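You operate a simulated robot arm through the tools that you are given. There is no shell and no other tool.

You run a simulated two-armed robot. Do the job below in one go: nothing can be reset, and whatever is moved stays where it is left.

## Task
The boiler has locked out. Mend what its display names and reset it until it burns.
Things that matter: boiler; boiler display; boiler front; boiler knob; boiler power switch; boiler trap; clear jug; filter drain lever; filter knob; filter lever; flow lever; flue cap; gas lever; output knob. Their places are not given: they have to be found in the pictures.

Only the result counts: the job must be done as asked and must still hold three seconds after the hand-in. Knocking over, shifting, dropping, spilling or breaking anything else fails it.

## Robot
Two 7-joint arms with two-finger grippers on one trunk that stands fixed in place. Base frame: the origin is at the foot of the trunk, x ahead of it, y to its left, z up. Readings come in mm, degrees, newtons and seconds.
The left shoulder is at [60, 123, 1020], the right one opposite. Each reaches about 894 mm from its shoulder. Payload 1.47 kg a hand.
The tool frame of a hand sits at the grasp point between the pads (the TCP): z along the fingers, y along the line on which they close. The tips reach 16 mm beyond it. The gripper opens to 87 mm; its body begins 55 mm behind the TCP.
Orientation is that of the tool frame in the base frame, as [roll, pitch, yaw] about the fixed x, y, z axes, in that order (R = Rz(yaw) Ry(pitch) Rx(roll)). With the fingers straight down and closing along the base's y, the tool's x points along the base's -x, its y along +y and its z along -z.

## Interface
- The arms move only by the tool drive_tool. It takes "left_series", "right_series" or both (then of equal length, played together; a hand with none holds still); each is a list of rows, each a list of 7 numbers: the shift along the tool's x, y, z in units of 250 mm (1.0 is 250 mm), then the turn, a rotation vector about the tool's x, y, z in units of 90 degrees (1.0 is 90 degrees), then the closure, from 0 (fully open) to 1 (shut). In form: [[x, y, z, wx, wy, wz, jaw], ...]. A call has 1 to 20 rows; each row is the pose to reach, as a shift and turn from the pose commanded when the call began, along the tool's axes at that moment. A call with a number of a shift or a turn outside -1 to 1 is refused whole. Each row takes 0.2 s and may step no farther than 50 mm and 8.6 degrees from the row before; otherwise, or with a gripper value out of range, the whole call is refused. Where a pose cannot be reached the arm comes as near as it can. A force on the tool above 40 N (or 10 N above the force at the start of the call, whichever is more), or a blocked arm, ends the call early, and 0.2 s more pass. The fingers move at their own pace (about 153 mm/s each) and stop on an object; they squeeze with about 28 N. The grip force told is the motor's: it shows also when the fingers shut on nothing. Time passes only in rows, and 0.2 s behind the last, so rows that repeat a pose let the fingers close. The reply holds the time, the measured pose of the TCP, the force on the tool along the base axes, the opening and the grip force, in the units named above and with some noise, with the torque about the TCP (base axes, N m) and any sound that the robot's microphone picked up.
- Cameras (640 x 400 px; columns grow to the right, rows downward): "scene" is now at [97.1, 35.5, 1611.5]; the picture's right is [0.31, -0.95, 0.00], its down [-0.47, -0.15, -0.87] and it looks along [0.83, 0.27, -0.50] (base axes); focal length 278 px, centre (320, 200). "left" rides on the left gripper at [73, -12, -90] in its tool frame; the picture's right is [0.16, 0.99, 0.00], its down [-0.72, 0.12, -0.68] and it looks along [-0.67, 0.11, 0.73] (tool axes); focal length 247 px, centre (320, 200). "right" rides on the right gripper at [73, 12, -90] in its tool frame; the picture's right is [-0.16, 0.99, 0.00], its down [-0.72, -0.12, -0.68] and it looks along [-0.67, -0.11, 0.73] (tool axes); focal length 247 px, centre (320, 200).
- get_image(camera): a new picture of that camera. It takes no simulated time.
- raise_lower(by): moves the trunk up (or, below 0, down) by that many mm; the arms and the scene camera ride with it, the base frame stays. It gives what a move gives, with no picture.
- head_to(pan, tilt): turns the head with the scene camera to pan (to the left, within 120 degrees either way) and tilt (down, from -29 to 69), counted from straight ahead of the robot. It gives what a move gives.
- measure_at(camera, pixels): for up to 12 pixels [column, row] of the newest picture of that camera ("zoom" is the newest enlarged one), the place [x, y, z] in the base frame of the surface seen there, good to about 2 mm, but the place of the scene camera against the robot may be out by one fixed shift of up to 18 mm in any direction. It takes no simulated time.
- enlarge(camera, box): a new picture of the part [left, top, right, bottom] of that camera's present view, enlarged. It takes no simulated time.
- hand_in(): hands the job in; it is judged then, once.

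Unless the task says otherwise, let go and move clear before handing in.

The tools are called after "Request:" as a command line: name --argument value ..., lists and objects as JSON in quotes. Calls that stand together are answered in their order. drive_tool: Moves the arms, as the interface text tells. Its arguments: {"type":"object","properties":{"left_series":{"type":"array","items":{"type":"array","items":{"type":"number"}}},"right_series":{"type":"array","items":{"type":"array","items":{"type":"number"}}}},"required":[]} The other tools are called the same way: raise_lower (by) moves the trunk up or down; head_to (pan, tilt) turns the head that bears the scene camera; get_image (camera) takes a picture; measure_at (camera, pixels) gives the place of the surface under pixels of a picture; enlarge (camera, box) takes an enlarged picture of a part of a camera's view; hand_in () hands the job in.

At the start:

```text
time: 0.0
left_tool_pos: [415.6, 297.9, 1434.4]
left_tool_rot: [-180.0, 0.0, -180.0]
left_contact_force: [-0.2, -0.5, -0.6]
left_wrist_torque: [-0.03, -0.01, 0.0]
left_finger_gap: 86.8
left_finger_force: 0.1
right_tool_pos: [448.2, -121.5, 1431.7]
right_tool_rot: [-179.9, 0.0, 180.0]
right_contact_force: [1.0, 0.9, 0.3]
right_wrist_torque: [0.03, 0.02, 0.0]
right_finger_gap: 87.2
right_finger_force: 0.1
trunk travel left (down, up): [-175.0, 55.0]
head pan, tilt (commanded): [17.8, 29.8]
```

scene: 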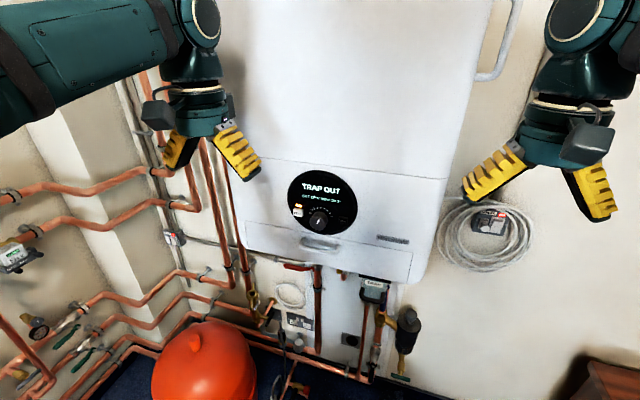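
right: 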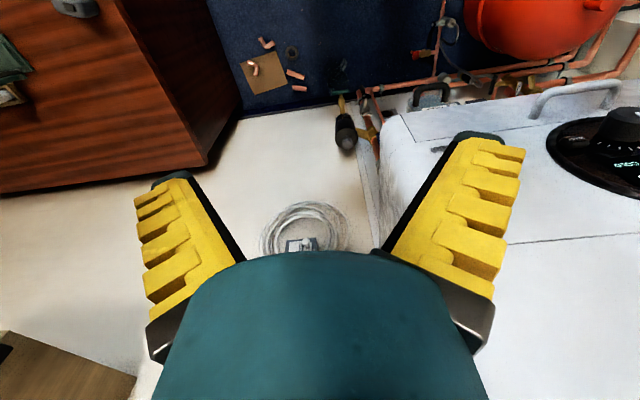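
left: 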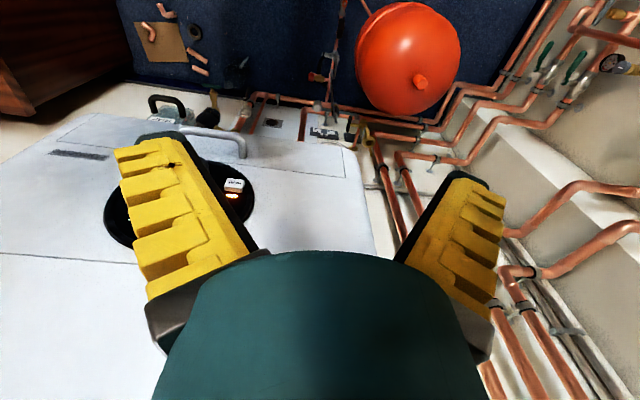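

The boiler display at about (320,200) in the scene picture reads "TRAP OUT" with a second line that I can't make out. I'll enlarge the display and the underside of the boiler.

Request:
enlarge --camera "scene" --box '[270, 160, 370, 250]'

Request:
enlarge --camera "scene" --box '[230, 240, 440, 400]'

Request:
enlarge --camera "left" --box '[100, 0, 360, 200]'

Request:
enlarge --camera "right" --box '[220, 0, 640, 220]'

```text
4.44 times, centred on (320, 205) of scene
```

zoom: 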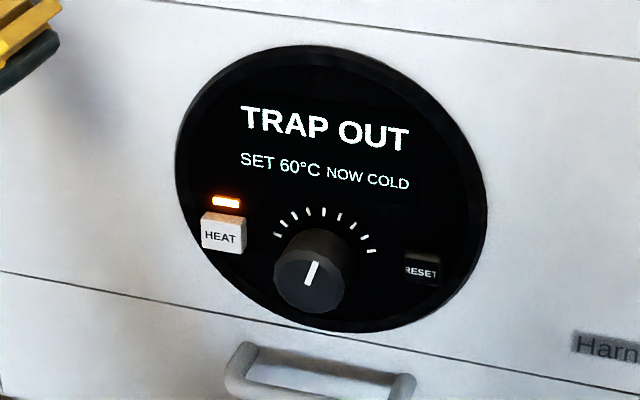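

```text
2.50 times, centred on (335, 320) of scene
```

zoom: 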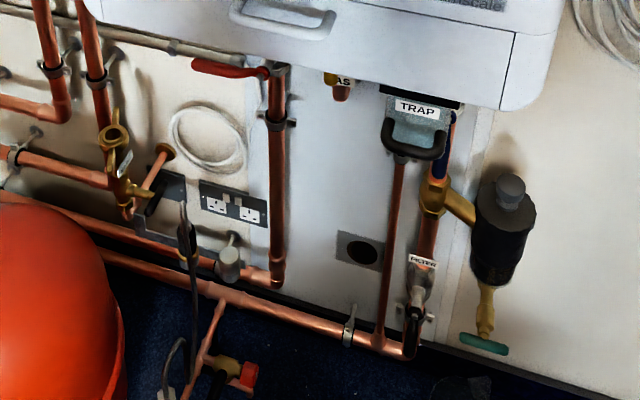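

```text
2.00 times, centred on (230, 100) of left
```

zoom: 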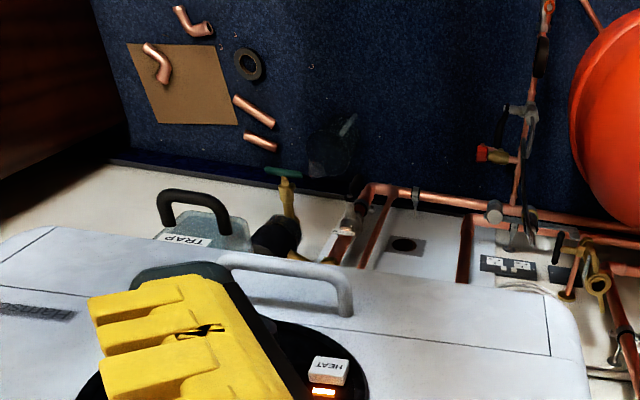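

```text
1.52 times, centred on (430, 110) of right
```

zoom: 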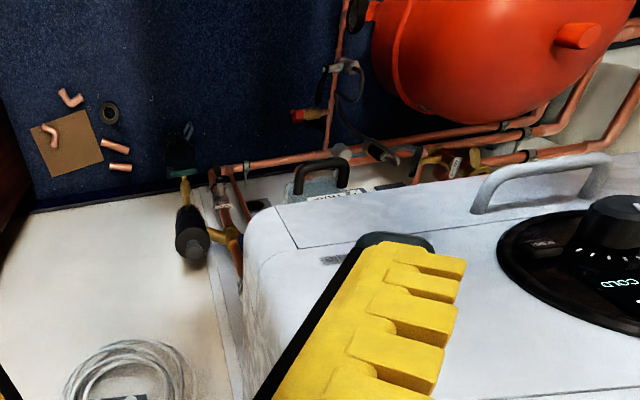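

The display says "TRAP OUT / SET 60°C NOW COLD", and the RESET button sits at lower right of the disc. The trap, a grey cassette with a black handle at about (374,288), hangs under the boiler, so I'll measure the geometry around it.

Request:
get_image --camera "scene"

Request:
measure_at --camera "scene" --pixels '[[320, 180], [245, 240], [410, 270], [374, 283], [365, 298], [384, 298], [372, 291], [430, 185], [260, 165], [340, 303], [400, 316], [318, 218]]'

Request:
enlarge --camera "scene" --box '[340, 250, 440, 320]'

```text
taken
```

scene: 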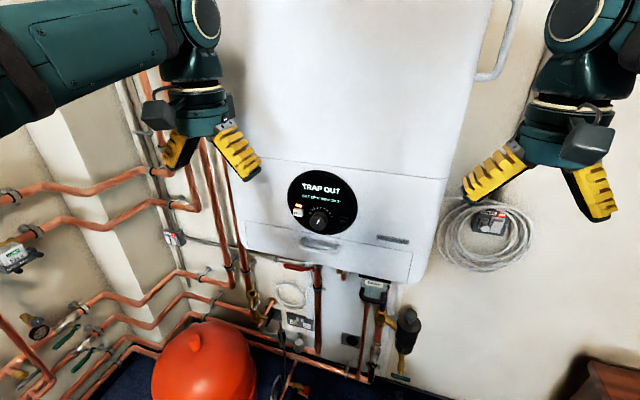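

```text
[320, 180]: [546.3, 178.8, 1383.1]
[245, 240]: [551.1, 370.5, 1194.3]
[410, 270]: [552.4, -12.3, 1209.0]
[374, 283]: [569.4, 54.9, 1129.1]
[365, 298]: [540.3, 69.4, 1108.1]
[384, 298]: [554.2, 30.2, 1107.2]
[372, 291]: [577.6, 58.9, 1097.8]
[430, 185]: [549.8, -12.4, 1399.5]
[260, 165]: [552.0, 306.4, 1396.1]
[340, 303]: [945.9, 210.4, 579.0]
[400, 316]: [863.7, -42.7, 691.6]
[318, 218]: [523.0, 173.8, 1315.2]
```

```text
5.71 times, centred on (390, 285) of scene
```

zoom: 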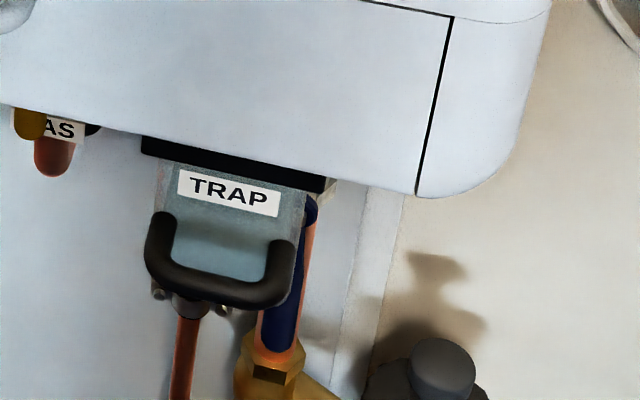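

The boiler front is at x≈550, y≈−15…375, with its lower edge at z≈1190. The trap face is at about [575,57,1110] and its handle at about x≈545. I'll turn the right hand to point forward so its camera can look up at the trap.

Request:
drive_tool --right_series '[[0.036, 0, 0.066, 0, -0.0909, 0, 0], [0.071, 0, 0.132, 0, -0.1818, 0, 0], [0.107, 0, 0.197, 0, -0.2727, 0, 0], [0.143, 0, 0.263, 0, -0.3636, 0, 0], [0.178, 0, 0.329, 0, -0.4545, 0, 0], [0.214, 0, 0.395, 0, -0.5455, 0, 0], [0.249, 0, 0.461, 0, -0.6364, 0, 0], [0.285, 0, 0.526, 0, -0.7273, 0, 0], [0.321, 0, 0.592, 0, -0.8182, 0, 0], [0.356, 0, 0.658, 0, -0.9091, 0, 0], [0.392, 0, 0.724, 0, -1.0, 0, 0]]'

```text
time: 2.4
left_tool_pos: [420.2, 299.6, 1430.8]
left_tool_rot: [179.9, -0.4, 180.0]
left_contact_force: [0.9, -0.1, 0.2]
left_wrist_torque: [-0.03, 0.05, -0.03]
left_finger_gap: 87.0
left_finger_force: 0.1
right_tool_pos: [440.1, -50.2, 1331.3]
right_tool_rot: [158.0, 89.8, 158.1]
right_contact_force: [1.1, 0.5, 0.3]
right_wrist_torque: [0.01, 0.0, 0.04]
right_finger_gap: 86.8
right_finger_force: 0.1
right hand out of reach, approached as far as the arm can: row 8, 9, 10, 11
trunk travel left (down, up): [-175.0, 55.0]
head pan, tilt (commanded): [17.8, 29.8]
```

The right hand now points forward (tool z = +x, tool x = −z) at [440,−50,1331], having fallen short of the asked pose. I'll check its picture, then lower it.

Request:
get_image --camera "right"

Request:
get_image --camera "scene"

```text
taken
```

right: 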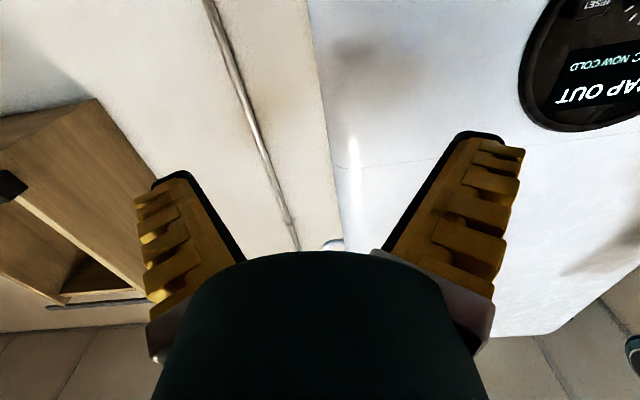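

```text
taken
```

scene: 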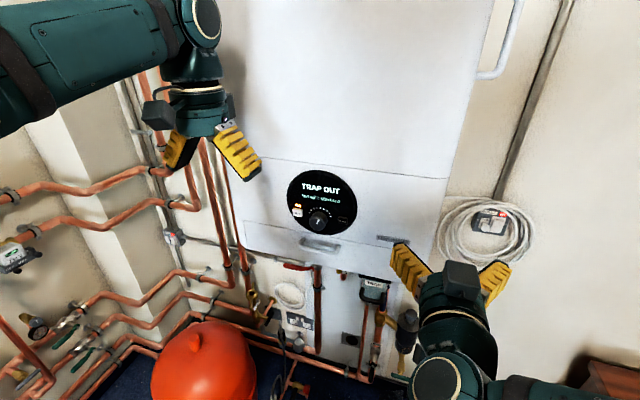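

The camera looks up and ahead with its picture inverted, and the trap lies lower. I'll lower the right hand straight down in front of the boiler.

Request:
drive_tool --right_series '[[0.125, 0.04, 0, 0, 0, 0, 0], [0.25, 0.08, 0, 0, 0, 0, 0], [0.375, 0.12, 0, 0, 0, 0, 0], [0.5, 0.16, 0, 0, 0, 0, 0], [0.625, 0.2, 0, 0, 0, 0, 0], [0.75, 0.24, 0, 0, 0, 0, 0], [0.875, 0.28, 0, 0, 0, 0, 0], [1.0, 0.32, 0, 0, 0, 0, 0]]'

Request:
get_image --camera "right"

```text
time: 4.2
left_tool_pos: [415.6, 298.9, 1433.3]
left_tool_rot: [180.0, 0.0, -179.9]
left_contact_force: [-0.1, 0.1, 0.2]
left_wrist_torque: [0.01, 0.04, -0.01]
left_finger_gap: 87.3
left_finger_force: 0.0
right_tool_pos: [438.2, 30.3, 1087.1]
right_tool_rot: [144.7, 90.0, 144.7]
right_contact_force: [-0.5, -0.7, 0.6]
right_wrist_torque: [-0.01, 0.02, 0.0]
right_finger_gap: 87.1
right_finger_force: 0.1
right hand out of reach, approached as far as the arm can: row 1, 2, 3, 4, 5, 6
trunk travel left (down, up): [-175.0, 55.0]
head pan, tilt (commanded): [17.8, 29.8]
```

```text
taken
```

right: 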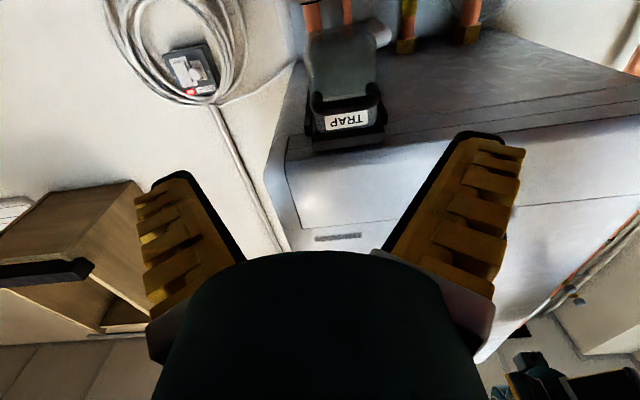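

The trap is now in view at (345,90), hanging under the boiler in a black slot. I'll lower the hand more so I can see it properly.

Request:
drive_tool --right_series '[[0.15, 0.02, -0.04, 0, 0, 0, 0], [0.3, 0.04, -0.08, 0, 0, 0, 0], [0.45, 0.06, -0.12, 0, 0, 0, 0], [0.6, 0.08, -0.16, 0, 0, 0, 0]]'

Request:
get_image --camera "right"

Request:
enlarge --camera "right" --box '[200, 40, 500, 230]'

```text
time: 5.2
left_tool_pos: [416.0, 297.7, 1434.1]
left_tool_rot: [179.9, 0.1, -180.0]
left_contact_force: [0.3, -0.2, 0.1]
left_wrist_torque: [0.04, 0.03, 0.02]
left_finger_gap: 86.9
left_finger_force: 0.0
right_tool_pos: [437.9, 72.0, 946.2]
right_tool_rot: [-154.0, 89.6, -154.1]
right_contact_force: [-0.6, -0.1, -0.5]
right_wrist_torque: [0.01, 0.02, 0.02]
right_finger_gap: 86.9
right_finger_force: 0.2
right hand out of reach, approached as far as the arm can: row 2, 3, 4
trunk travel left (down, up): [-175.0, 55.0]
head pan, tilt (commanded): [17.8, 29.8]
```

```text
taken
```

right: 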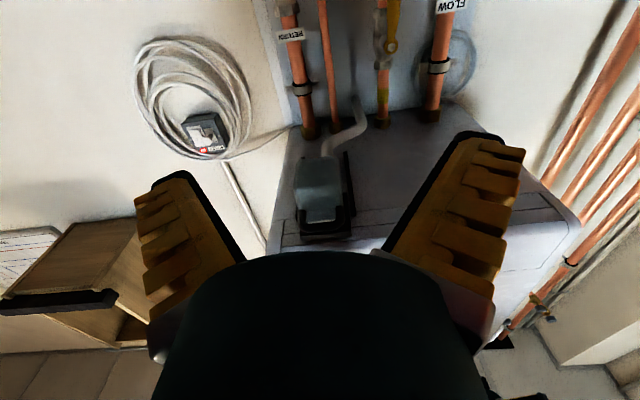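

```text
2.11 times, centred on (350, 135) of right
```

zoom: 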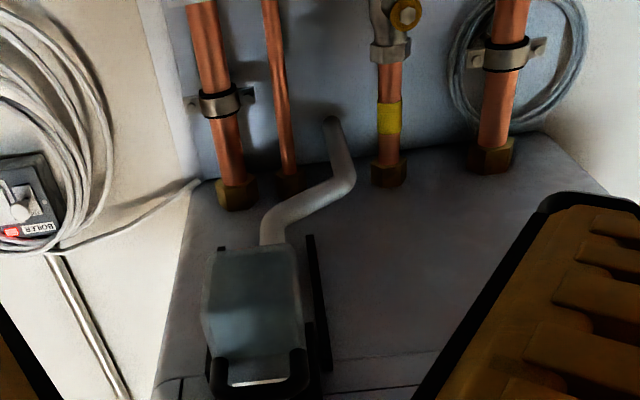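

The trap is a box sliding on black rails under the boiler, with a drain hose behind it. I'll enlarge and measure the trap, rails and hose to see which way and how far it is out.

Request:
enlarge --camera "right" --box '[270, 130, 380, 250]'

Request:
measure_at --camera "right" --pixels '[[300, 160], [335, 160], [302, 195], [336, 190], [320, 160], [345, 155], [352, 215], [328, 148], [355, 120], [310, 130], [382, 120], [300, 235]]'

```text
3.33 times, centred on (325, 190) of right
```

zoom: 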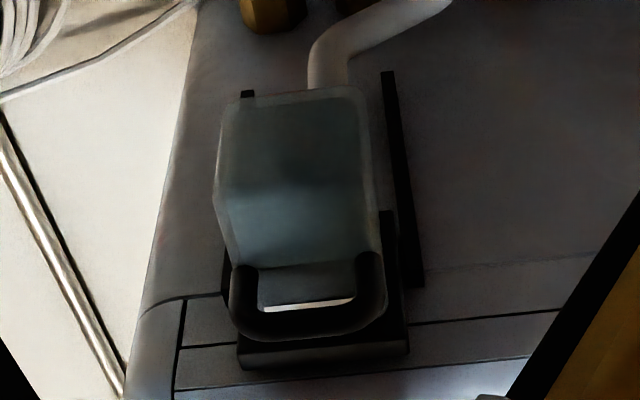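

```text
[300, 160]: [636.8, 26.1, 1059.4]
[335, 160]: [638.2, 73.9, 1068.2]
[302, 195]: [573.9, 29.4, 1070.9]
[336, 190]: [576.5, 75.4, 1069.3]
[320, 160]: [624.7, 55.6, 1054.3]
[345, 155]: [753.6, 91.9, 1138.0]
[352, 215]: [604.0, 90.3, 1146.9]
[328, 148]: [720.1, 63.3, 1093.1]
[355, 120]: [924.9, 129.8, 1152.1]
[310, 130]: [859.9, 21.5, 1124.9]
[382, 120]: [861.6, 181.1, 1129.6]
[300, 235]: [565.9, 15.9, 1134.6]
```

The trap box spans about x 574…650, y 26…75 and z 1055…1135, while the rails at y≈91 run from x≈604 to 755. I'll measure more points in the zoomed picture to find the ends of the box and flange.

Request:
measure_at --camera "zoom" --pixels '[[388, 78], [418, 280], [392, 220], [405, 330], [320, 360], [225, 100], [355, 100], [320, 75], [247, 95], [230, 280], [310, 325], [390, 140]]'

Request:
measure_at --camera "right" --pixels '[[308, 158], [308, 175], [322, 185], [318, 200], [320, 215], [320, 228], [335, 228], [375, 180], [330, 245], [370, 245]]'

```text
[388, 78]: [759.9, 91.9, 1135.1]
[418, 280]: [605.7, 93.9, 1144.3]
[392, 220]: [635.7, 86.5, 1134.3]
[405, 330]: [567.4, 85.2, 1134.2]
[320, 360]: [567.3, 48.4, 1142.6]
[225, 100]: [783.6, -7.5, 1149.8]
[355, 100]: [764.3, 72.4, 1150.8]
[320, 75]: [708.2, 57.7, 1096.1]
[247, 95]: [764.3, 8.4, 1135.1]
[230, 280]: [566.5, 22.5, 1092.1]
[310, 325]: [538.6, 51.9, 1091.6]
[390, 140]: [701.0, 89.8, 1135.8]
```

```text
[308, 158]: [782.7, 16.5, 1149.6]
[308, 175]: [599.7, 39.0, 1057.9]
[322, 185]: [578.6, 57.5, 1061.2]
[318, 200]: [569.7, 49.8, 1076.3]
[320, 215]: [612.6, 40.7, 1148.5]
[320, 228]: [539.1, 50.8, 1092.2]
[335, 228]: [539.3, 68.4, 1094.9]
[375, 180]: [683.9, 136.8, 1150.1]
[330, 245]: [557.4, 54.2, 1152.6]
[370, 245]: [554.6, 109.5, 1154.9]
```

The boiler's underside is at z≈1150 and the rails run x 605…760. The trap's flange reaches only x 567…636, so it has slid out forwards and needs pushing in along +x. I'll shut the right fingers and bring them level with the handle bar at about [539,51,1092].

Request:
drive_tool --right_series '[[-0.15, -0.021, 0.032, 0, 0, 0, 1], [-0.3, -0.042, 0.064, 0, 0, 0, 1], [-0.44, -0.063, 0.096, 0, 0, 0, 1], [-0.584, -0.084, 0.128, 0, 0, 0, 1], [-0.584, -0.084, 0.128, 0, 0, 0, 1]]'

Request:
get_image --camera "right"

Request:
get_image --camera "scene"

```text
time: 6.4
left_tool_pos: [415.6, 298.1, 1433.4]
left_tool_rot: [179.9, 0.1, -180.0]
left_contact_force: [-0.3, 0.3, 0.3]
left_wrist_torque: [-0.03, 0.03, 0.04]
left_finger_gap: 86.8
left_finger_force: 0.0
right_tool_pos: [469.1, 53.8, 1095.9]
right_tool_rot: [37.8, 90.0, 37.8]
right_contact_force: [0.4, 0.4, -1.1]
right_wrist_torque: [0.0, -0.02, -0.02]
right_finger_gap: 0.0
right_finger_force: 28.0
trunk travel left (down, up): [-175.0, 55.0]
head pan, tilt (commanded): [17.8, 29.8]
```

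```text
taken
```

right: 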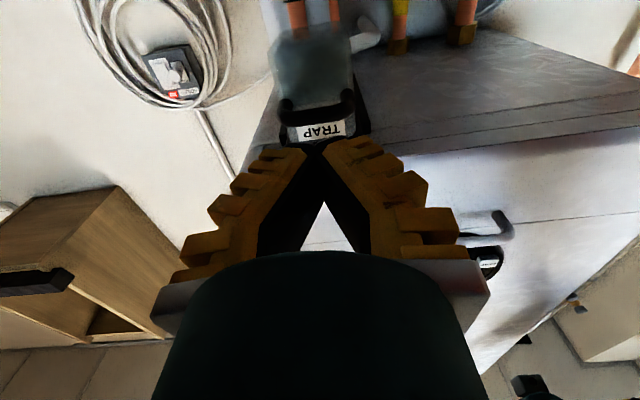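

```text
taken
```

scene: 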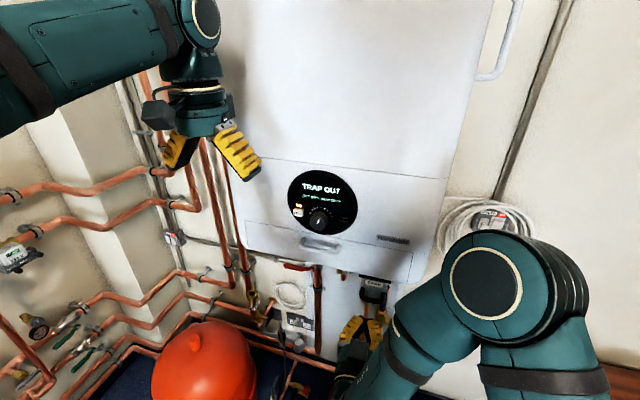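

The fingers are shut at [469,54,1096] and line up with the trap handle. I'll re-measure the handle from this closer view before pushing.

Request:
enlarge --camera "right" --box '[250, 20, 390, 170]'

Request:
measure_at --camera "right" --pixels '[[300, 115], [318, 113], [335, 110], [288, 105], [348, 98], [315, 131], [320, 142], [350, 130], [285, 135], [315, 80], [276, 85], [345, 75]]'

```text
2.67 times, centred on (320, 95) of right
```

zoom: 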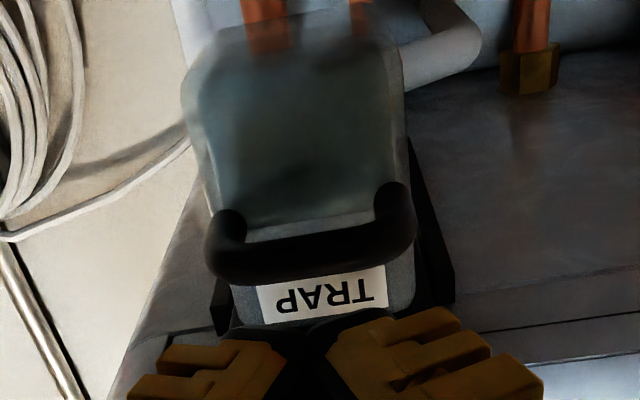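

```text
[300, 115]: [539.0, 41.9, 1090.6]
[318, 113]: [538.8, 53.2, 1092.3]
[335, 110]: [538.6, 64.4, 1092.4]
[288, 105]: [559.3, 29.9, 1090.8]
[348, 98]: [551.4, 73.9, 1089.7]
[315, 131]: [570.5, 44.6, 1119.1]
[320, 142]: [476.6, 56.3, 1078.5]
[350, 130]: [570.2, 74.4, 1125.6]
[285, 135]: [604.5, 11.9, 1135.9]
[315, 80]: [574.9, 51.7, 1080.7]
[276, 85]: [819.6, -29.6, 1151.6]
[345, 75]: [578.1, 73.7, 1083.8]
```

The handle bar is at x≈539, z≈1092, y 30…74, right ahead of the tips, which are at x≈485. I'll push slowly along +x and watch the force and sound.

Request:
drive_tool --right_series '[[0.01, 0, 0.06, 0, 0, 0, 1], [0.01, 0, 0.12, 0, 0, 0, 1], [0.01, 0, 0.18, 0, 0, 0, 1], [0.01, 0, 0.21, 0, 0, 0, 1], [0.01, 0, 0.24, 0, 0, 0, 1], [0.01, 0, 0.27, 0, 0, 0, 1], [0.01, 0, 0.3, 0, 0, 0, 1], [0.01, 0, 0.33, 0, 0, 0, 1], [0.01, 0, 0.36, 0, 0, 0, 1]]'

Request:
get_image --camera "right"

Request:
get_image --camera "scene"

```text
time: 8.4
left_tool_pos: [414.2, 298.4, 1434.3]
left_tool_rot: [-180.0, 0.0, -179.9]
left_contact_force: [1.1, -0.8, -0.1]
left_wrist_torque: [-0.01, -0.01, 0.02]
left_finger_gap: 86.7
left_finger_force: 0.0
right_tool_pos: [559.5, 51.1, 1091.4]
right_tool_rot: [-118.5, 90.0, -118.6]
right_contact_force: [-0.3, -0.3, 0.0]
right_wrist_torque: [0.03, -0.01, 0.0]
right_finger_gap: 0.0
right_finger_force: 28.3
trunk travel left (down, up): [-175.0, 55.0]
head pan, tilt (commanded): [17.8, 29.8]
```

```text
taken
```

right: 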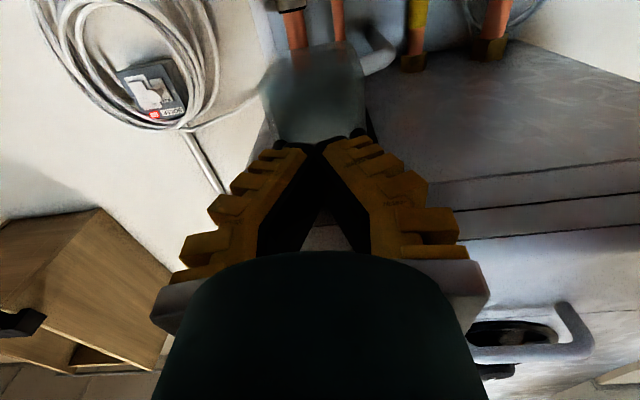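

```text
taken
```

scene: 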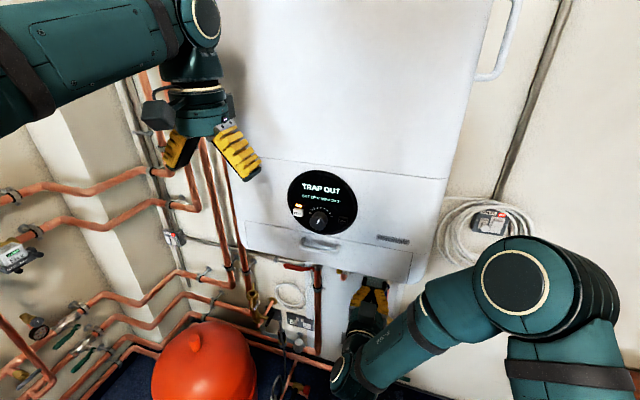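

The TCP is at x=559 with the tips near 575 and no force reading, so I can't tell whether the trap moved. I'll measure where the trap and handle are now.

Request:
enlarge --camera "right" --box '[240, 20, 400, 170]'

Request:
measure_at --camera "right" --pixels '[[288, 138], [278, 144], [300, 142], [358, 130], [340, 138], [312, 120], [315, 100], [372, 120], [268, 100], [355, 80], [362, 125], [318, 148]]'

```text
2.67 times, centred on (320, 95) of right
```

zoom: 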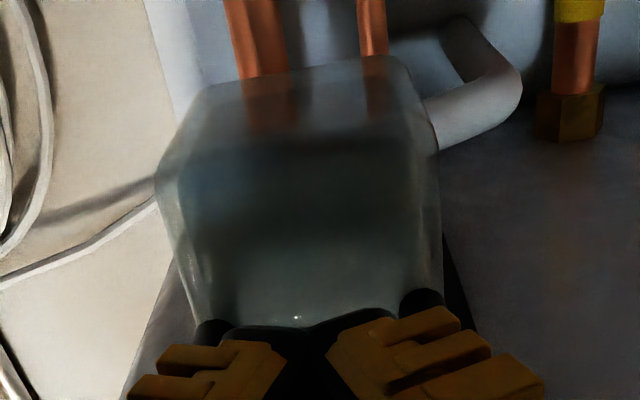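

```text
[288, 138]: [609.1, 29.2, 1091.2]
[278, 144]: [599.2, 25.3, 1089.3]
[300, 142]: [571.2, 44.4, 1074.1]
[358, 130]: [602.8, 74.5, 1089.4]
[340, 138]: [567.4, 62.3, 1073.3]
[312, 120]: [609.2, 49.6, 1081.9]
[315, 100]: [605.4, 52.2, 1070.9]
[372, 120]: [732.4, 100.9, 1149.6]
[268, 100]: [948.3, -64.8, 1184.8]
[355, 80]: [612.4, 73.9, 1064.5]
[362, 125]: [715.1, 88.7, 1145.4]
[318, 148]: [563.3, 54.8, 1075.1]
```

The trap's front face has moved from x≈575 to about 609, so it is sliding in. I'll keep pushing.

Request:
drive_tool --right_series '[[0, 0, 0.03, 0, 0, 0, 1], [0, 0, 0.06, 0, 0, 0, 1], [0, 0, 0.09, 0, 0, 0, 1], [0, 0, 0.12, 0, 0, 0, 1], [0, 0, 0.15, 0, 0, 0, 1], [0, 0, 0.18, 0, 0, 0, 1]]'

Request:
get_image --camera "right"

Request:
get_image --camera "scene"

```text
time: 9.2
left_tool_pos: [411.5, 295.9, 1435.9]
left_tool_rot: [179.9, 0.2, -180.0]
left_contact_force: [0.3, 0.2, -0.1]
left_wrist_torque: [-0.01, -0.02, 0.01]
left_finger_gap: 86.8
left_finger_force: 0.1
right_tool_pos: [571.6, 52.4, 1092.2]
right_tool_rot: [163.5, 89.9, 164.0]
right_contact_force: [-29.6, -7.7, 9.0]
right_wrist_torque: [-0.09, -0.25, -0.2]
right_finger_gap: 6.0
right_finger_force: 28.4
trunk travel left (down, up): [-175.0, 55.0]
head pan, tilt (commanded): [17.8, 29.8]
stopped in row 4 (right hand): the force on the tool passed its limit at 49 N (the readings are from after the stop); the commanded pose is now the measured one
```

```text
taken
```

right: 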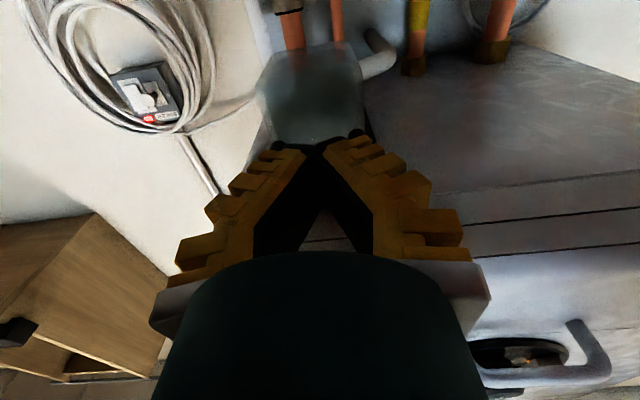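

```text
taken
```

scene: 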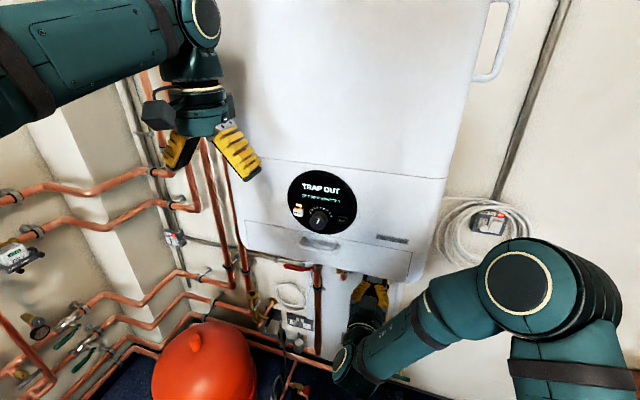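

The push stopped at x≈572 with about 49 N against it, so the trap has either met its stop or caught on something. I'll enlarge the display and the trap.

Request:
enlarge --camera "scene" --box '[270, 160, 370, 250]'

Request:
enlarge --camera "right" --box '[240, 20, 400, 170]'

Request:
measure_at --camera "right" --pixels '[[288, 138], [278, 144], [312, 120], [315, 100], [355, 80], [345, 60], [280, 75], [345, 120], [375, 65], [372, 125]]'

```text
4.44 times, centred on (320, 205) of scene
```

zoom: 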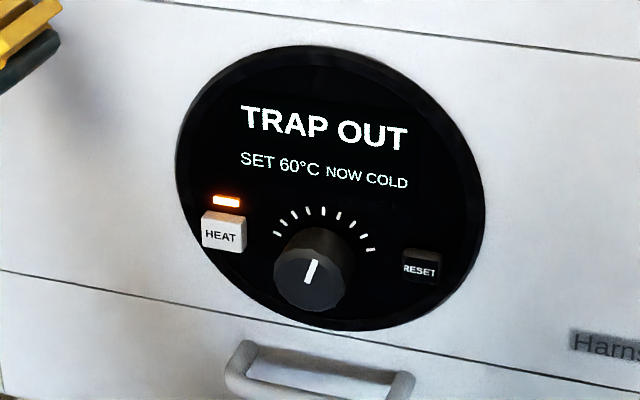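

```text
2.67 times, centred on (320, 95) of right
```

zoom: 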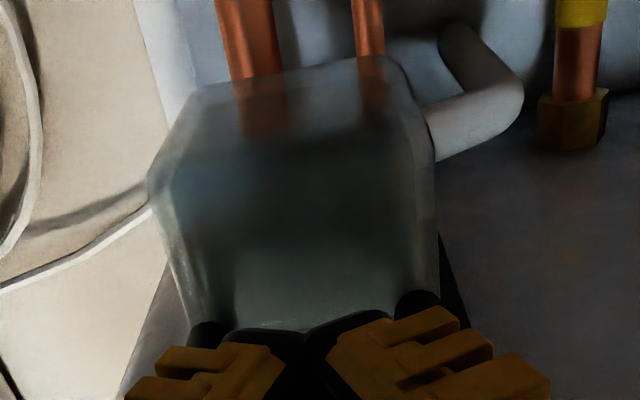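

```text
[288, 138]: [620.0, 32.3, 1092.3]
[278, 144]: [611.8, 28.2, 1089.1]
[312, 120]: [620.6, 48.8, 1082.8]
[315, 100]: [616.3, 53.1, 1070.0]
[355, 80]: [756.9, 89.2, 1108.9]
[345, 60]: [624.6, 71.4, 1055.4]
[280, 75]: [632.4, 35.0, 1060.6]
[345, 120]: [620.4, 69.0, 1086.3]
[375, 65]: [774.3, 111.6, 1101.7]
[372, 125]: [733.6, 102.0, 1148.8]
```

The trap face has moved in to x≈620, about 45 mm from where it was, and no click was reported. The display still shows TRAP OUT, though that may only clear on reset. I'll back the hand off and drop it to see how the trap sits against its hose and rails.

Request:
drive_tool --right_series '[[0, 0, -0.1, 0, 0, 0, 1], [0, 0, -0.25, 0, 0, 0, 1], [0.1, 0, -0.4, 0, 0, 0, 1], [0.28, 0, -0.42, 0, 0, 0, 1], [0.46, 0, -0.42, 0, 0, 0, 0], [0.56, 0, -0.42, 0, 0, 0, 0]]'

Request:
get_image --camera "right"

Request:
enlarge --camera "right" --box '[270, 90, 380, 210]'

```text
time: 10.6
left_tool_pos: [414.3, 297.8, 1434.4]
left_tool_rot: [180.0, 0.1, -179.9]
left_contact_force: [0.1, 0.2, -0.2]
left_wrist_torque: [-0.04, 0.0, -0.01]
left_finger_gap: 87.0
left_finger_force: 0.0
right_tool_pos: [471.2, 51.7, 950.2]
right_tool_rot: [-177.4, 89.8, -177.1]
right_contact_force: [-0.9, -0.8, -0.4]
right_wrist_torque: [0.0, -0.03, 0.0]
right_finger_gap: 87.3
right_finger_force: 0.0
trunk travel left (down, up): [-175.0, 55.0]
head pan, tilt (commanded): [17.8, 29.8]
```

```text
taken
```

right: 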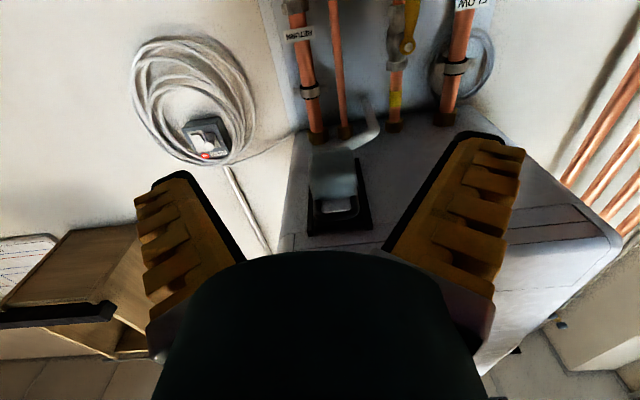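

```text
3.33 times, centred on (325, 150) of right
```

zoom: 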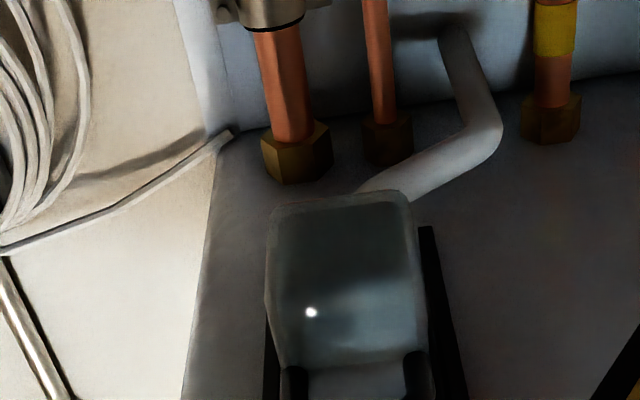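

The trap's back now sits up against the hose. I'll enlarge the front end of the flange and rails and measure them.

Request:
enlarge --camera "right" --box '[280, 140, 400, 245]'

Request:
measure_at --camera "right" --pixels '[[318, 230], [360, 225], [368, 222], [358, 162], [335, 215], [318, 160], [350, 160], [345, 145], [335, 185], [372, 145], [340, 205], [312, 215]]'

```text
3.81 times, centred on (340, 192) of right
```

zoom: 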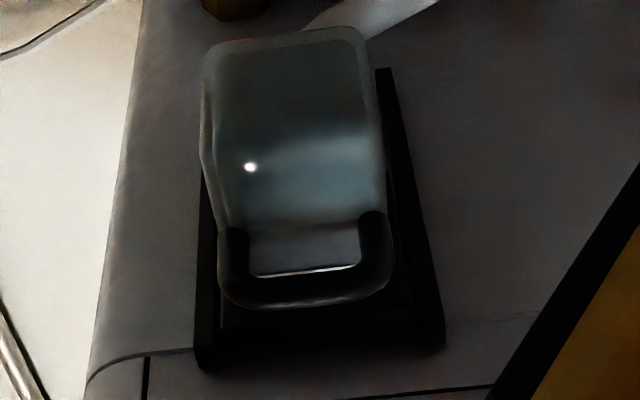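

```text
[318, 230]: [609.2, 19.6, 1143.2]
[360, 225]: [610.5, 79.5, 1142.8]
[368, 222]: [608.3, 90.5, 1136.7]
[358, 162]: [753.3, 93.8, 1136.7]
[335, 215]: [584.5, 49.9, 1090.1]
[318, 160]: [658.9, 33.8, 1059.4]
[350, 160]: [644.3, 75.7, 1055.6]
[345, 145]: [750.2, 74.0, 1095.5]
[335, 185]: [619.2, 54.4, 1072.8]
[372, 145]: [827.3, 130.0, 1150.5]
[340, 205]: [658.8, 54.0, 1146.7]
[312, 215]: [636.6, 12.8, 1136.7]
```

The flange front at x≈609 is now flush with the rails' front at about 608, so the trap is seated against its stop. Next comes RESET, so I'll raise the right hand in front of the display to locate the button with the wrist camera.

Request:
drive_tool --right_series '[[-0.16, 0.052, -0.05, 0, 0, 0, 0], [-0.33, 0.104, -0.104, 0, 0, 0, 0], [-0.5, 0.156, -0.104, 0, 0, 0, 0], [-0.67, 0.208, -0.104, 0, 0, 0, 0], [-0.84, 0.26, -0.104, 0, 0, 0, 0], [-1.0, 0.312, -0.104, 0, 0, 0, 0]]'

Request:
get_image --camera "right"

Request:
get_image --camera "scene"

```text
time: 12.0
left_tool_pos: [414.9, 298.8, 1434.4]
left_tool_rot: [180.0, 0.0, 180.0]
left_contact_force: [0.3, 0.7, -0.4]
left_wrist_torque: [0.0, -0.01, 0.0]
left_finger_gap: 86.9
left_finger_force: 0.1
right_tool_pos: [444.0, 132.4, 1202.7]
right_tool_rot: [-173.2, 89.7, -172.9]
right_contact_force: [-0.4, 0.0, 0.7]
right_wrist_torque: [0.02, -0.01, 0.02]
right_finger_gap: 87.0
right_finger_force: 0.0
trunk travel left (down, up): [-175.0, 55.0]
head pan, tilt (commanded): [17.8, 29.8]
```

```text
taken
```

right: 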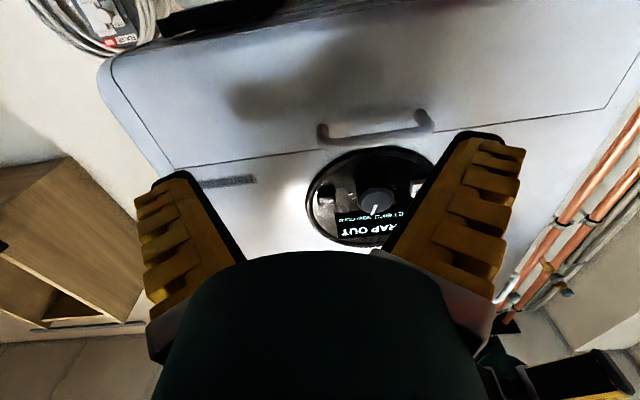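

```text
taken
```

scene: 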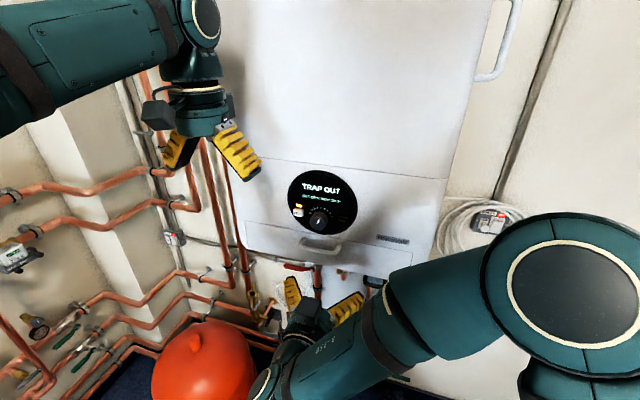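

The display shows at (370,190) in the right picture, with RESET at its left edge near (327,190). I'll enlarge it and measure the button.

Request:
enlarge --camera "right" --box '[295, 135, 435, 255]'

Request:
measure_at --camera "right" --pixels '[[328, 188], [324, 205], [375, 200], [415, 190], [400, 120], [325, 130], [300, 195], [260, 130]]'

Request:
measure_at --camera "scene" --pixels '[[343, 220], [320, 180], [320, 242], [319, 218], [299, 212]]'

```text
3.33 times, centred on (365, 195) of right
```

zoom: 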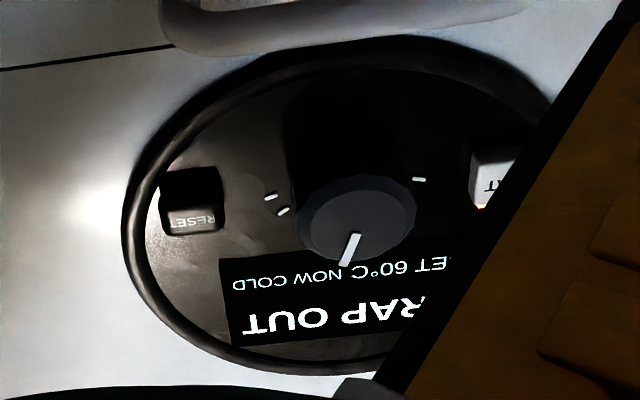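

```text
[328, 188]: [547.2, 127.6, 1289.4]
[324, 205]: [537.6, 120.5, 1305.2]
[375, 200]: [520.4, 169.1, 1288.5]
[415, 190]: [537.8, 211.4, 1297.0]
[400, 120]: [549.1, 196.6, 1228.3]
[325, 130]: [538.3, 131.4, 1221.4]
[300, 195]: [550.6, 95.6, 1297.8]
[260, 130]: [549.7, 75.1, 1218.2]
```

```text
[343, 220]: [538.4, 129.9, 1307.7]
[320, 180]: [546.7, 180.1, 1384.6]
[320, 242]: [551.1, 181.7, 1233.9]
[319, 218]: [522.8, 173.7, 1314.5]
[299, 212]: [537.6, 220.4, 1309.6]
```

The RESET button's lit front edge is at about (195,215) in the zoom. I'll measure it, the display rim and the knob precisely.

Request:
measure_at --camera "zoom" --pixels '[[195, 215], [175, 218], [215, 216], [195, 228], [195, 207], [192, 185], [150, 230], [130, 230], [355, 230], [300, 225], [250, 215], [200, 270]]'

```text
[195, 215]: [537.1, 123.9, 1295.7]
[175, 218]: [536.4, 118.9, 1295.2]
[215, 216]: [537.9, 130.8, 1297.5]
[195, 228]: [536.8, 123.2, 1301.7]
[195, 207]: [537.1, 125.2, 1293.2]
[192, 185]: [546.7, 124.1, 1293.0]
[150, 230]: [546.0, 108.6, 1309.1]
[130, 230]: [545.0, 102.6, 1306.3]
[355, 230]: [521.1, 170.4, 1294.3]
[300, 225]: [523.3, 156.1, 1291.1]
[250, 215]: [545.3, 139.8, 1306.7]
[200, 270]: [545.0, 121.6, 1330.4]
```

RESET's face is at x≈537, y 116…132, z 1293…1303, and the output knob starts at y≥150. I'll shut the fingers and line them up with it at about [490,124,1298].

Request:
drive_tool --right_series '[[-0.13, -0.011, 0, 0, 0, 0, 1], [-0.26, -0.022, 0, 0, 0, 0, 1], [-0.381, -0.034, 0, 0, 0, 0, 1], [-0.381, -0.034, 0.1, 0, 0, 0, 1], [-0.381, -0.034, 0.184, 0, 0, 0, 1], [-0.381, -0.034, 0.184, 0, 0, 0, 1]]'

Request:
get_image --camera "right"

Request:
get_image --camera "scene"

```text
time: 13.4
left_tool_pos: [414.3, 298.5, 1433.7]
left_tool_rot: [180.0, 0.0, -180.0]
left_contact_force: [-0.7, 0.0, -0.1]
left_wrist_torque: [-0.01, -0.01, 0.0]
left_finger_gap: 86.9
left_finger_force: 0.1
right_tool_pos: [493.1, 121.8, 1296.1]
right_tool_rot: [-171.0, 89.6, -170.8]
right_contact_force: [-0.5, -0.3, 0.7]
right_wrist_torque: [0.0, 0.04, 0.01]
right_finger_gap: 0.2
right_finger_force: 27.9
trunk travel left (down, up): [-175.0, 55.0]
head pan, tilt (commanded): [17.8, 29.8]
```

```text
taken
```

right: 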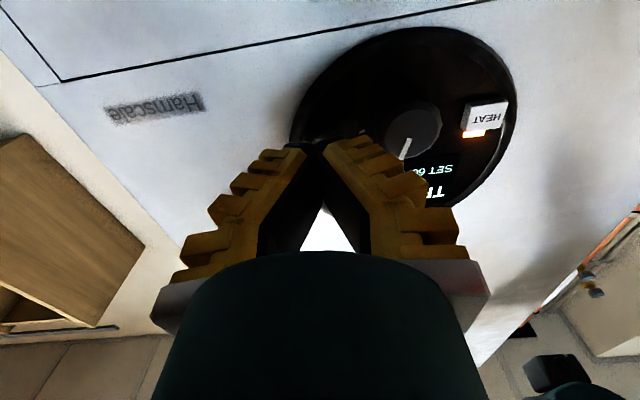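

```text
taken
```

scene: 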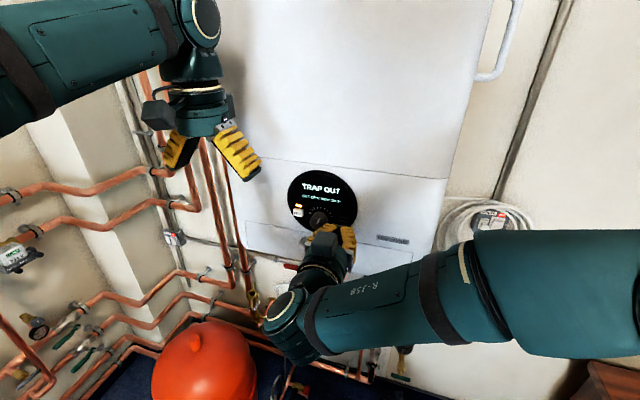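

The closed tips are at about [509,122,1296], right in front of RESET and clear of the knob. I'll press in slowly to the panel and draw back.

Request:
drive_tool --right_series '[[0, 0, 0.05, 0, 0, 0, 1], [0, 0, 0.09, 0, 0, 0, 1], [0, 0, 0.12, 0, 0, 0, 1], [0, 0, 0.135, 0, 0, 0, 1], [0, 0, 0.15, 0, 0, 0, 1], [0, 0, 0.16, 0, 0, 0, 1], [0, 0, 0.16, 0, 0, 0, 1], [0, 0, 0.1, 0, 0, 0, 1], [0, 0, 0, 0, 0, 0, 1], [0, 0, -0.1, 0, 0, 0, 1]]'

Request:
get_image --camera "scene"

Request:
enlarge --camera "scene" --box '[270, 160, 370, 250]'

```text
time: 15.6
left_tool_pos: [415.4, 298.8, 1433.9]
left_tool_rot: [-179.9, 0.0, -180.0]
left_contact_force: [0.3, 0.7, -0.3]
left_wrist_torque: [-0.01, -0.01, 0.01]
left_finger_gap: 86.6
left_finger_force: 0.1
right_tool_pos: [468.0, 121.8, 1293.8]
right_tool_rot: [-173.4, 89.6, -173.1]
right_contact_force: [-0.2, -0.6, -0.1]
right_wrist_torque: [-0.03, -0.01, -0.03]
right_finger_gap: 0.0
right_finger_force: 28.2
trunk travel left (down, up): [-175.0, 55.0]
head pan, tilt (commanded): [17.8, 29.8]
heard: click
```

```text
taken
```

scene: 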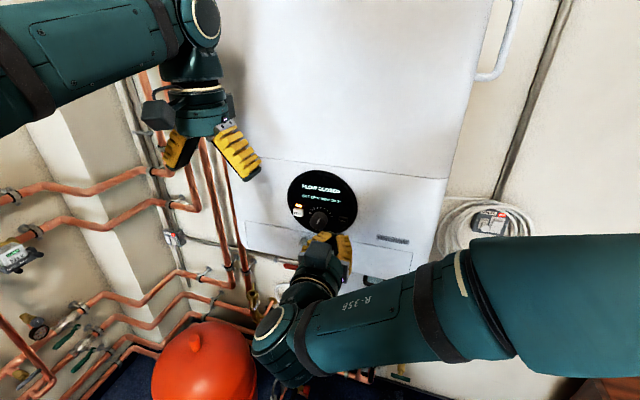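

```text
4.44 times, centred on (320, 205) of scene
```

zoom: 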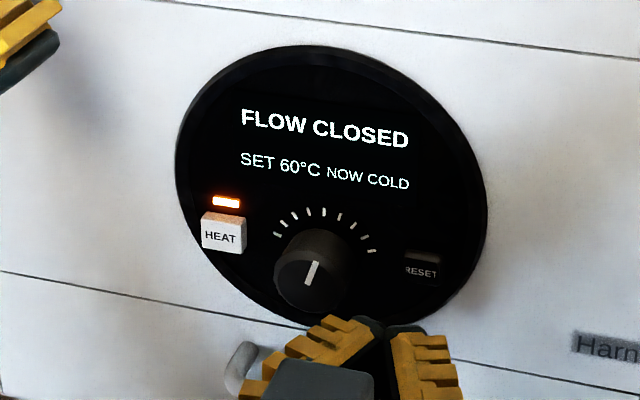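

RESET clicked and the display now reads "FLOW CLOSED", so the trap is mended and the next fault is the closed flow valve. I'll look at the red lever on the flow pipe near (297,267).

Request:
enlarge --camera "scene" --box '[240, 245, 340, 315]'

Request:
measure_at --camera "scene" --pixels '[[287, 265], [295, 267], [303, 269], [308, 270], [317, 275], [318, 268], [317, 290], [317, 320], [295, 255], [265, 258]]'

```text
5.71 times, centred on (290, 280) of scene
```

zoom: 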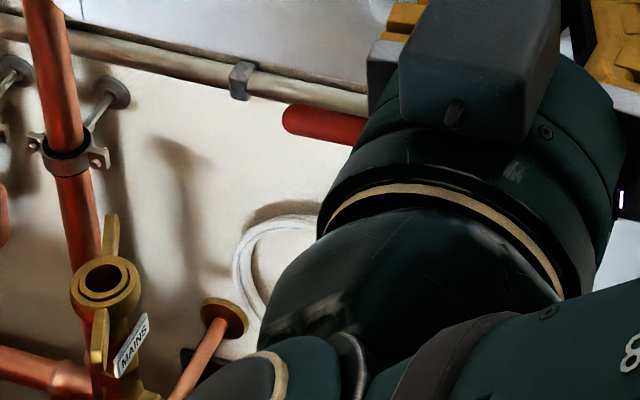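

```text
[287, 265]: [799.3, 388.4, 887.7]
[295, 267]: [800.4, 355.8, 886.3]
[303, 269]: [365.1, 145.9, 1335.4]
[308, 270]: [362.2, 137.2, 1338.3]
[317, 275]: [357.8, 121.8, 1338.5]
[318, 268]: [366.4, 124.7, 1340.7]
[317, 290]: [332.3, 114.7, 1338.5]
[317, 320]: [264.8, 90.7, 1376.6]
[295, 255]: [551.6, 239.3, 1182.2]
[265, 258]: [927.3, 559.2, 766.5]
```

The red flow lever lies at about [800,390→330,887], below the boiler and against the wall on its left side. I'll clear the right arm to the right so it doesn't block the view, then look again.

Request:
drive_tool --right_series '[[0.02, -0.16, -0.112, 0, 0, 0, 1], [0.08, -0.32, -0.112, 0, 0, 0, 1], [0.15, -0.48, -0.112, 0, 0, 0, 1], [0.22, -0.65, -0.112, 0, 0, 0, 1], [0.3, -0.82, -0.112, 0, 0, 0, 1], [0.376, -0.968, -0.112, 0, 0, 0, 1]]'

Request:
get_image --camera "scene"

Request:
enlarge --camera "scene" --box '[260, 245, 350, 315]'

```text
time: 17.0
left_tool_pos: [416.6, 297.4, 1432.9]
left_tool_rot: [180.0, 0.0, -180.0]
left_contact_force: [-1.8, -0.1, 0.4]
left_wrist_torque: [0.05, 0.0, -0.01]
left_finger_gap: 86.9
left_finger_force: 0.1
right_tool_pos: [510.1, -96.5, 1217.1]
right_tool_rot: [177.5, 89.6, 177.7]
right_contact_force: [-0.1, -0.4, -0.2]
right_wrist_torque: [0.02, 0.0, 0.02]
right_finger_gap: 0.0
right_finger_force: 27.4
right hand out of reach, approached as far as the arm can: row 4, 5, 6
trunk travel left (down, up): [-175.0, 55.0]
head pan, tilt (commanded): [17.8, 29.8]
```

```text
taken
```

scene: 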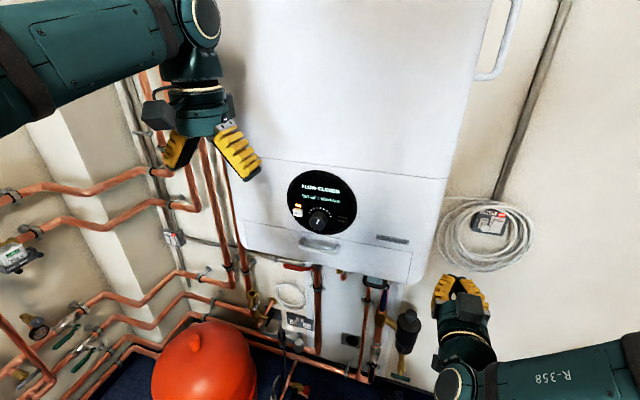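

```text
5.71 times, centred on (305, 280) of scene
```

zoom: 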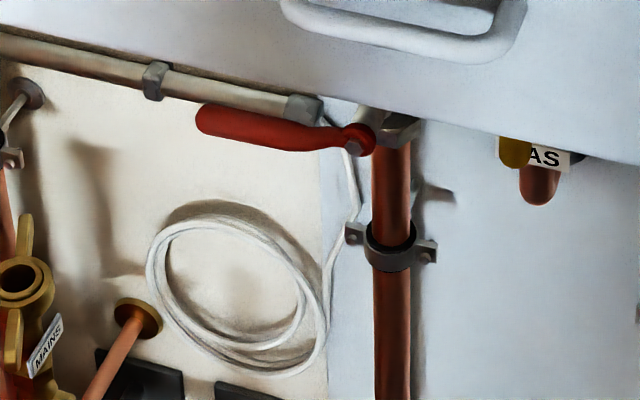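

The lever's red grip runs left from a pivot at zoom (355,140) beside the pipe. I'll measure its grip, pivot and pipe.

Request:
measure_at --camera "zoom" --pixels '[[205, 120], [240, 125], [280, 134], [320, 140], [355, 140], [372, 125], [395, 130], [392, 180], [375, 200], [392, 250], [365, 120], [300, 115]]'

```text
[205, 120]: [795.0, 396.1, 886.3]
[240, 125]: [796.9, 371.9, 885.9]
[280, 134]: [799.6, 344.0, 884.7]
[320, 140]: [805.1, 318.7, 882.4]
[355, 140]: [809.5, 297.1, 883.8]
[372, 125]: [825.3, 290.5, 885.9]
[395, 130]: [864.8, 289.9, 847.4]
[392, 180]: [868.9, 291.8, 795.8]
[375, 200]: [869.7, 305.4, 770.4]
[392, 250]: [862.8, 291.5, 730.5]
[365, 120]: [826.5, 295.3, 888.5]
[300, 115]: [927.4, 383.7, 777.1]
```

The lever is about 105 mm long at x≈799, z≈875 after correcting for the scene camera's bias of about (+1,+6,+11). Its pivot stem points at the robot and carries it at y≈290. Before bringing in the left arm I'll measure the obstacles around it: the red vessel, the pipes and the boiler's left side.

Request:
measure_at --camera "scene" --pixels '[[195, 342], [205, 360], [180, 340], [250, 370], [253, 300], [267, 315], [245, 280], [215, 285], [230, 180], [205, 180], [285, 345], [290, 372]]'

Request:
enlarge --camera "scene" --box '[150, 150, 330, 400]'

```text
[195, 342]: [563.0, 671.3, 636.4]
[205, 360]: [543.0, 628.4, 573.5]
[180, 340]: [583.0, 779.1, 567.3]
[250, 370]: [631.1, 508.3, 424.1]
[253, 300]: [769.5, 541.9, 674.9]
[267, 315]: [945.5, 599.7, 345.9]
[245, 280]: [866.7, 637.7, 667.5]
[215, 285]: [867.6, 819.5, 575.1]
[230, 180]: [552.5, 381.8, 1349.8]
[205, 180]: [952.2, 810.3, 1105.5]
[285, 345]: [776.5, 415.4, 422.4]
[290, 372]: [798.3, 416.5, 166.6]
```

```text
1.60 times, centred on (240, 275) of scene
```

zoom: 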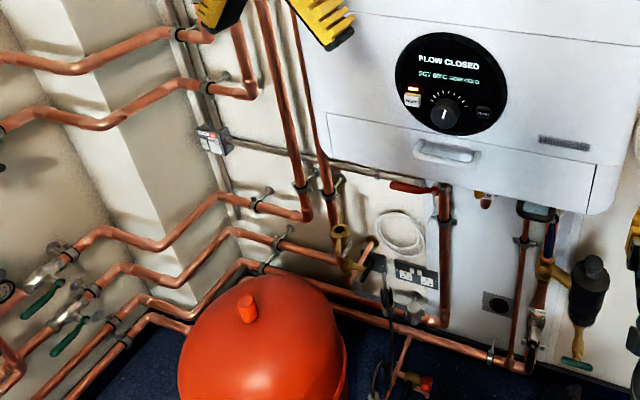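

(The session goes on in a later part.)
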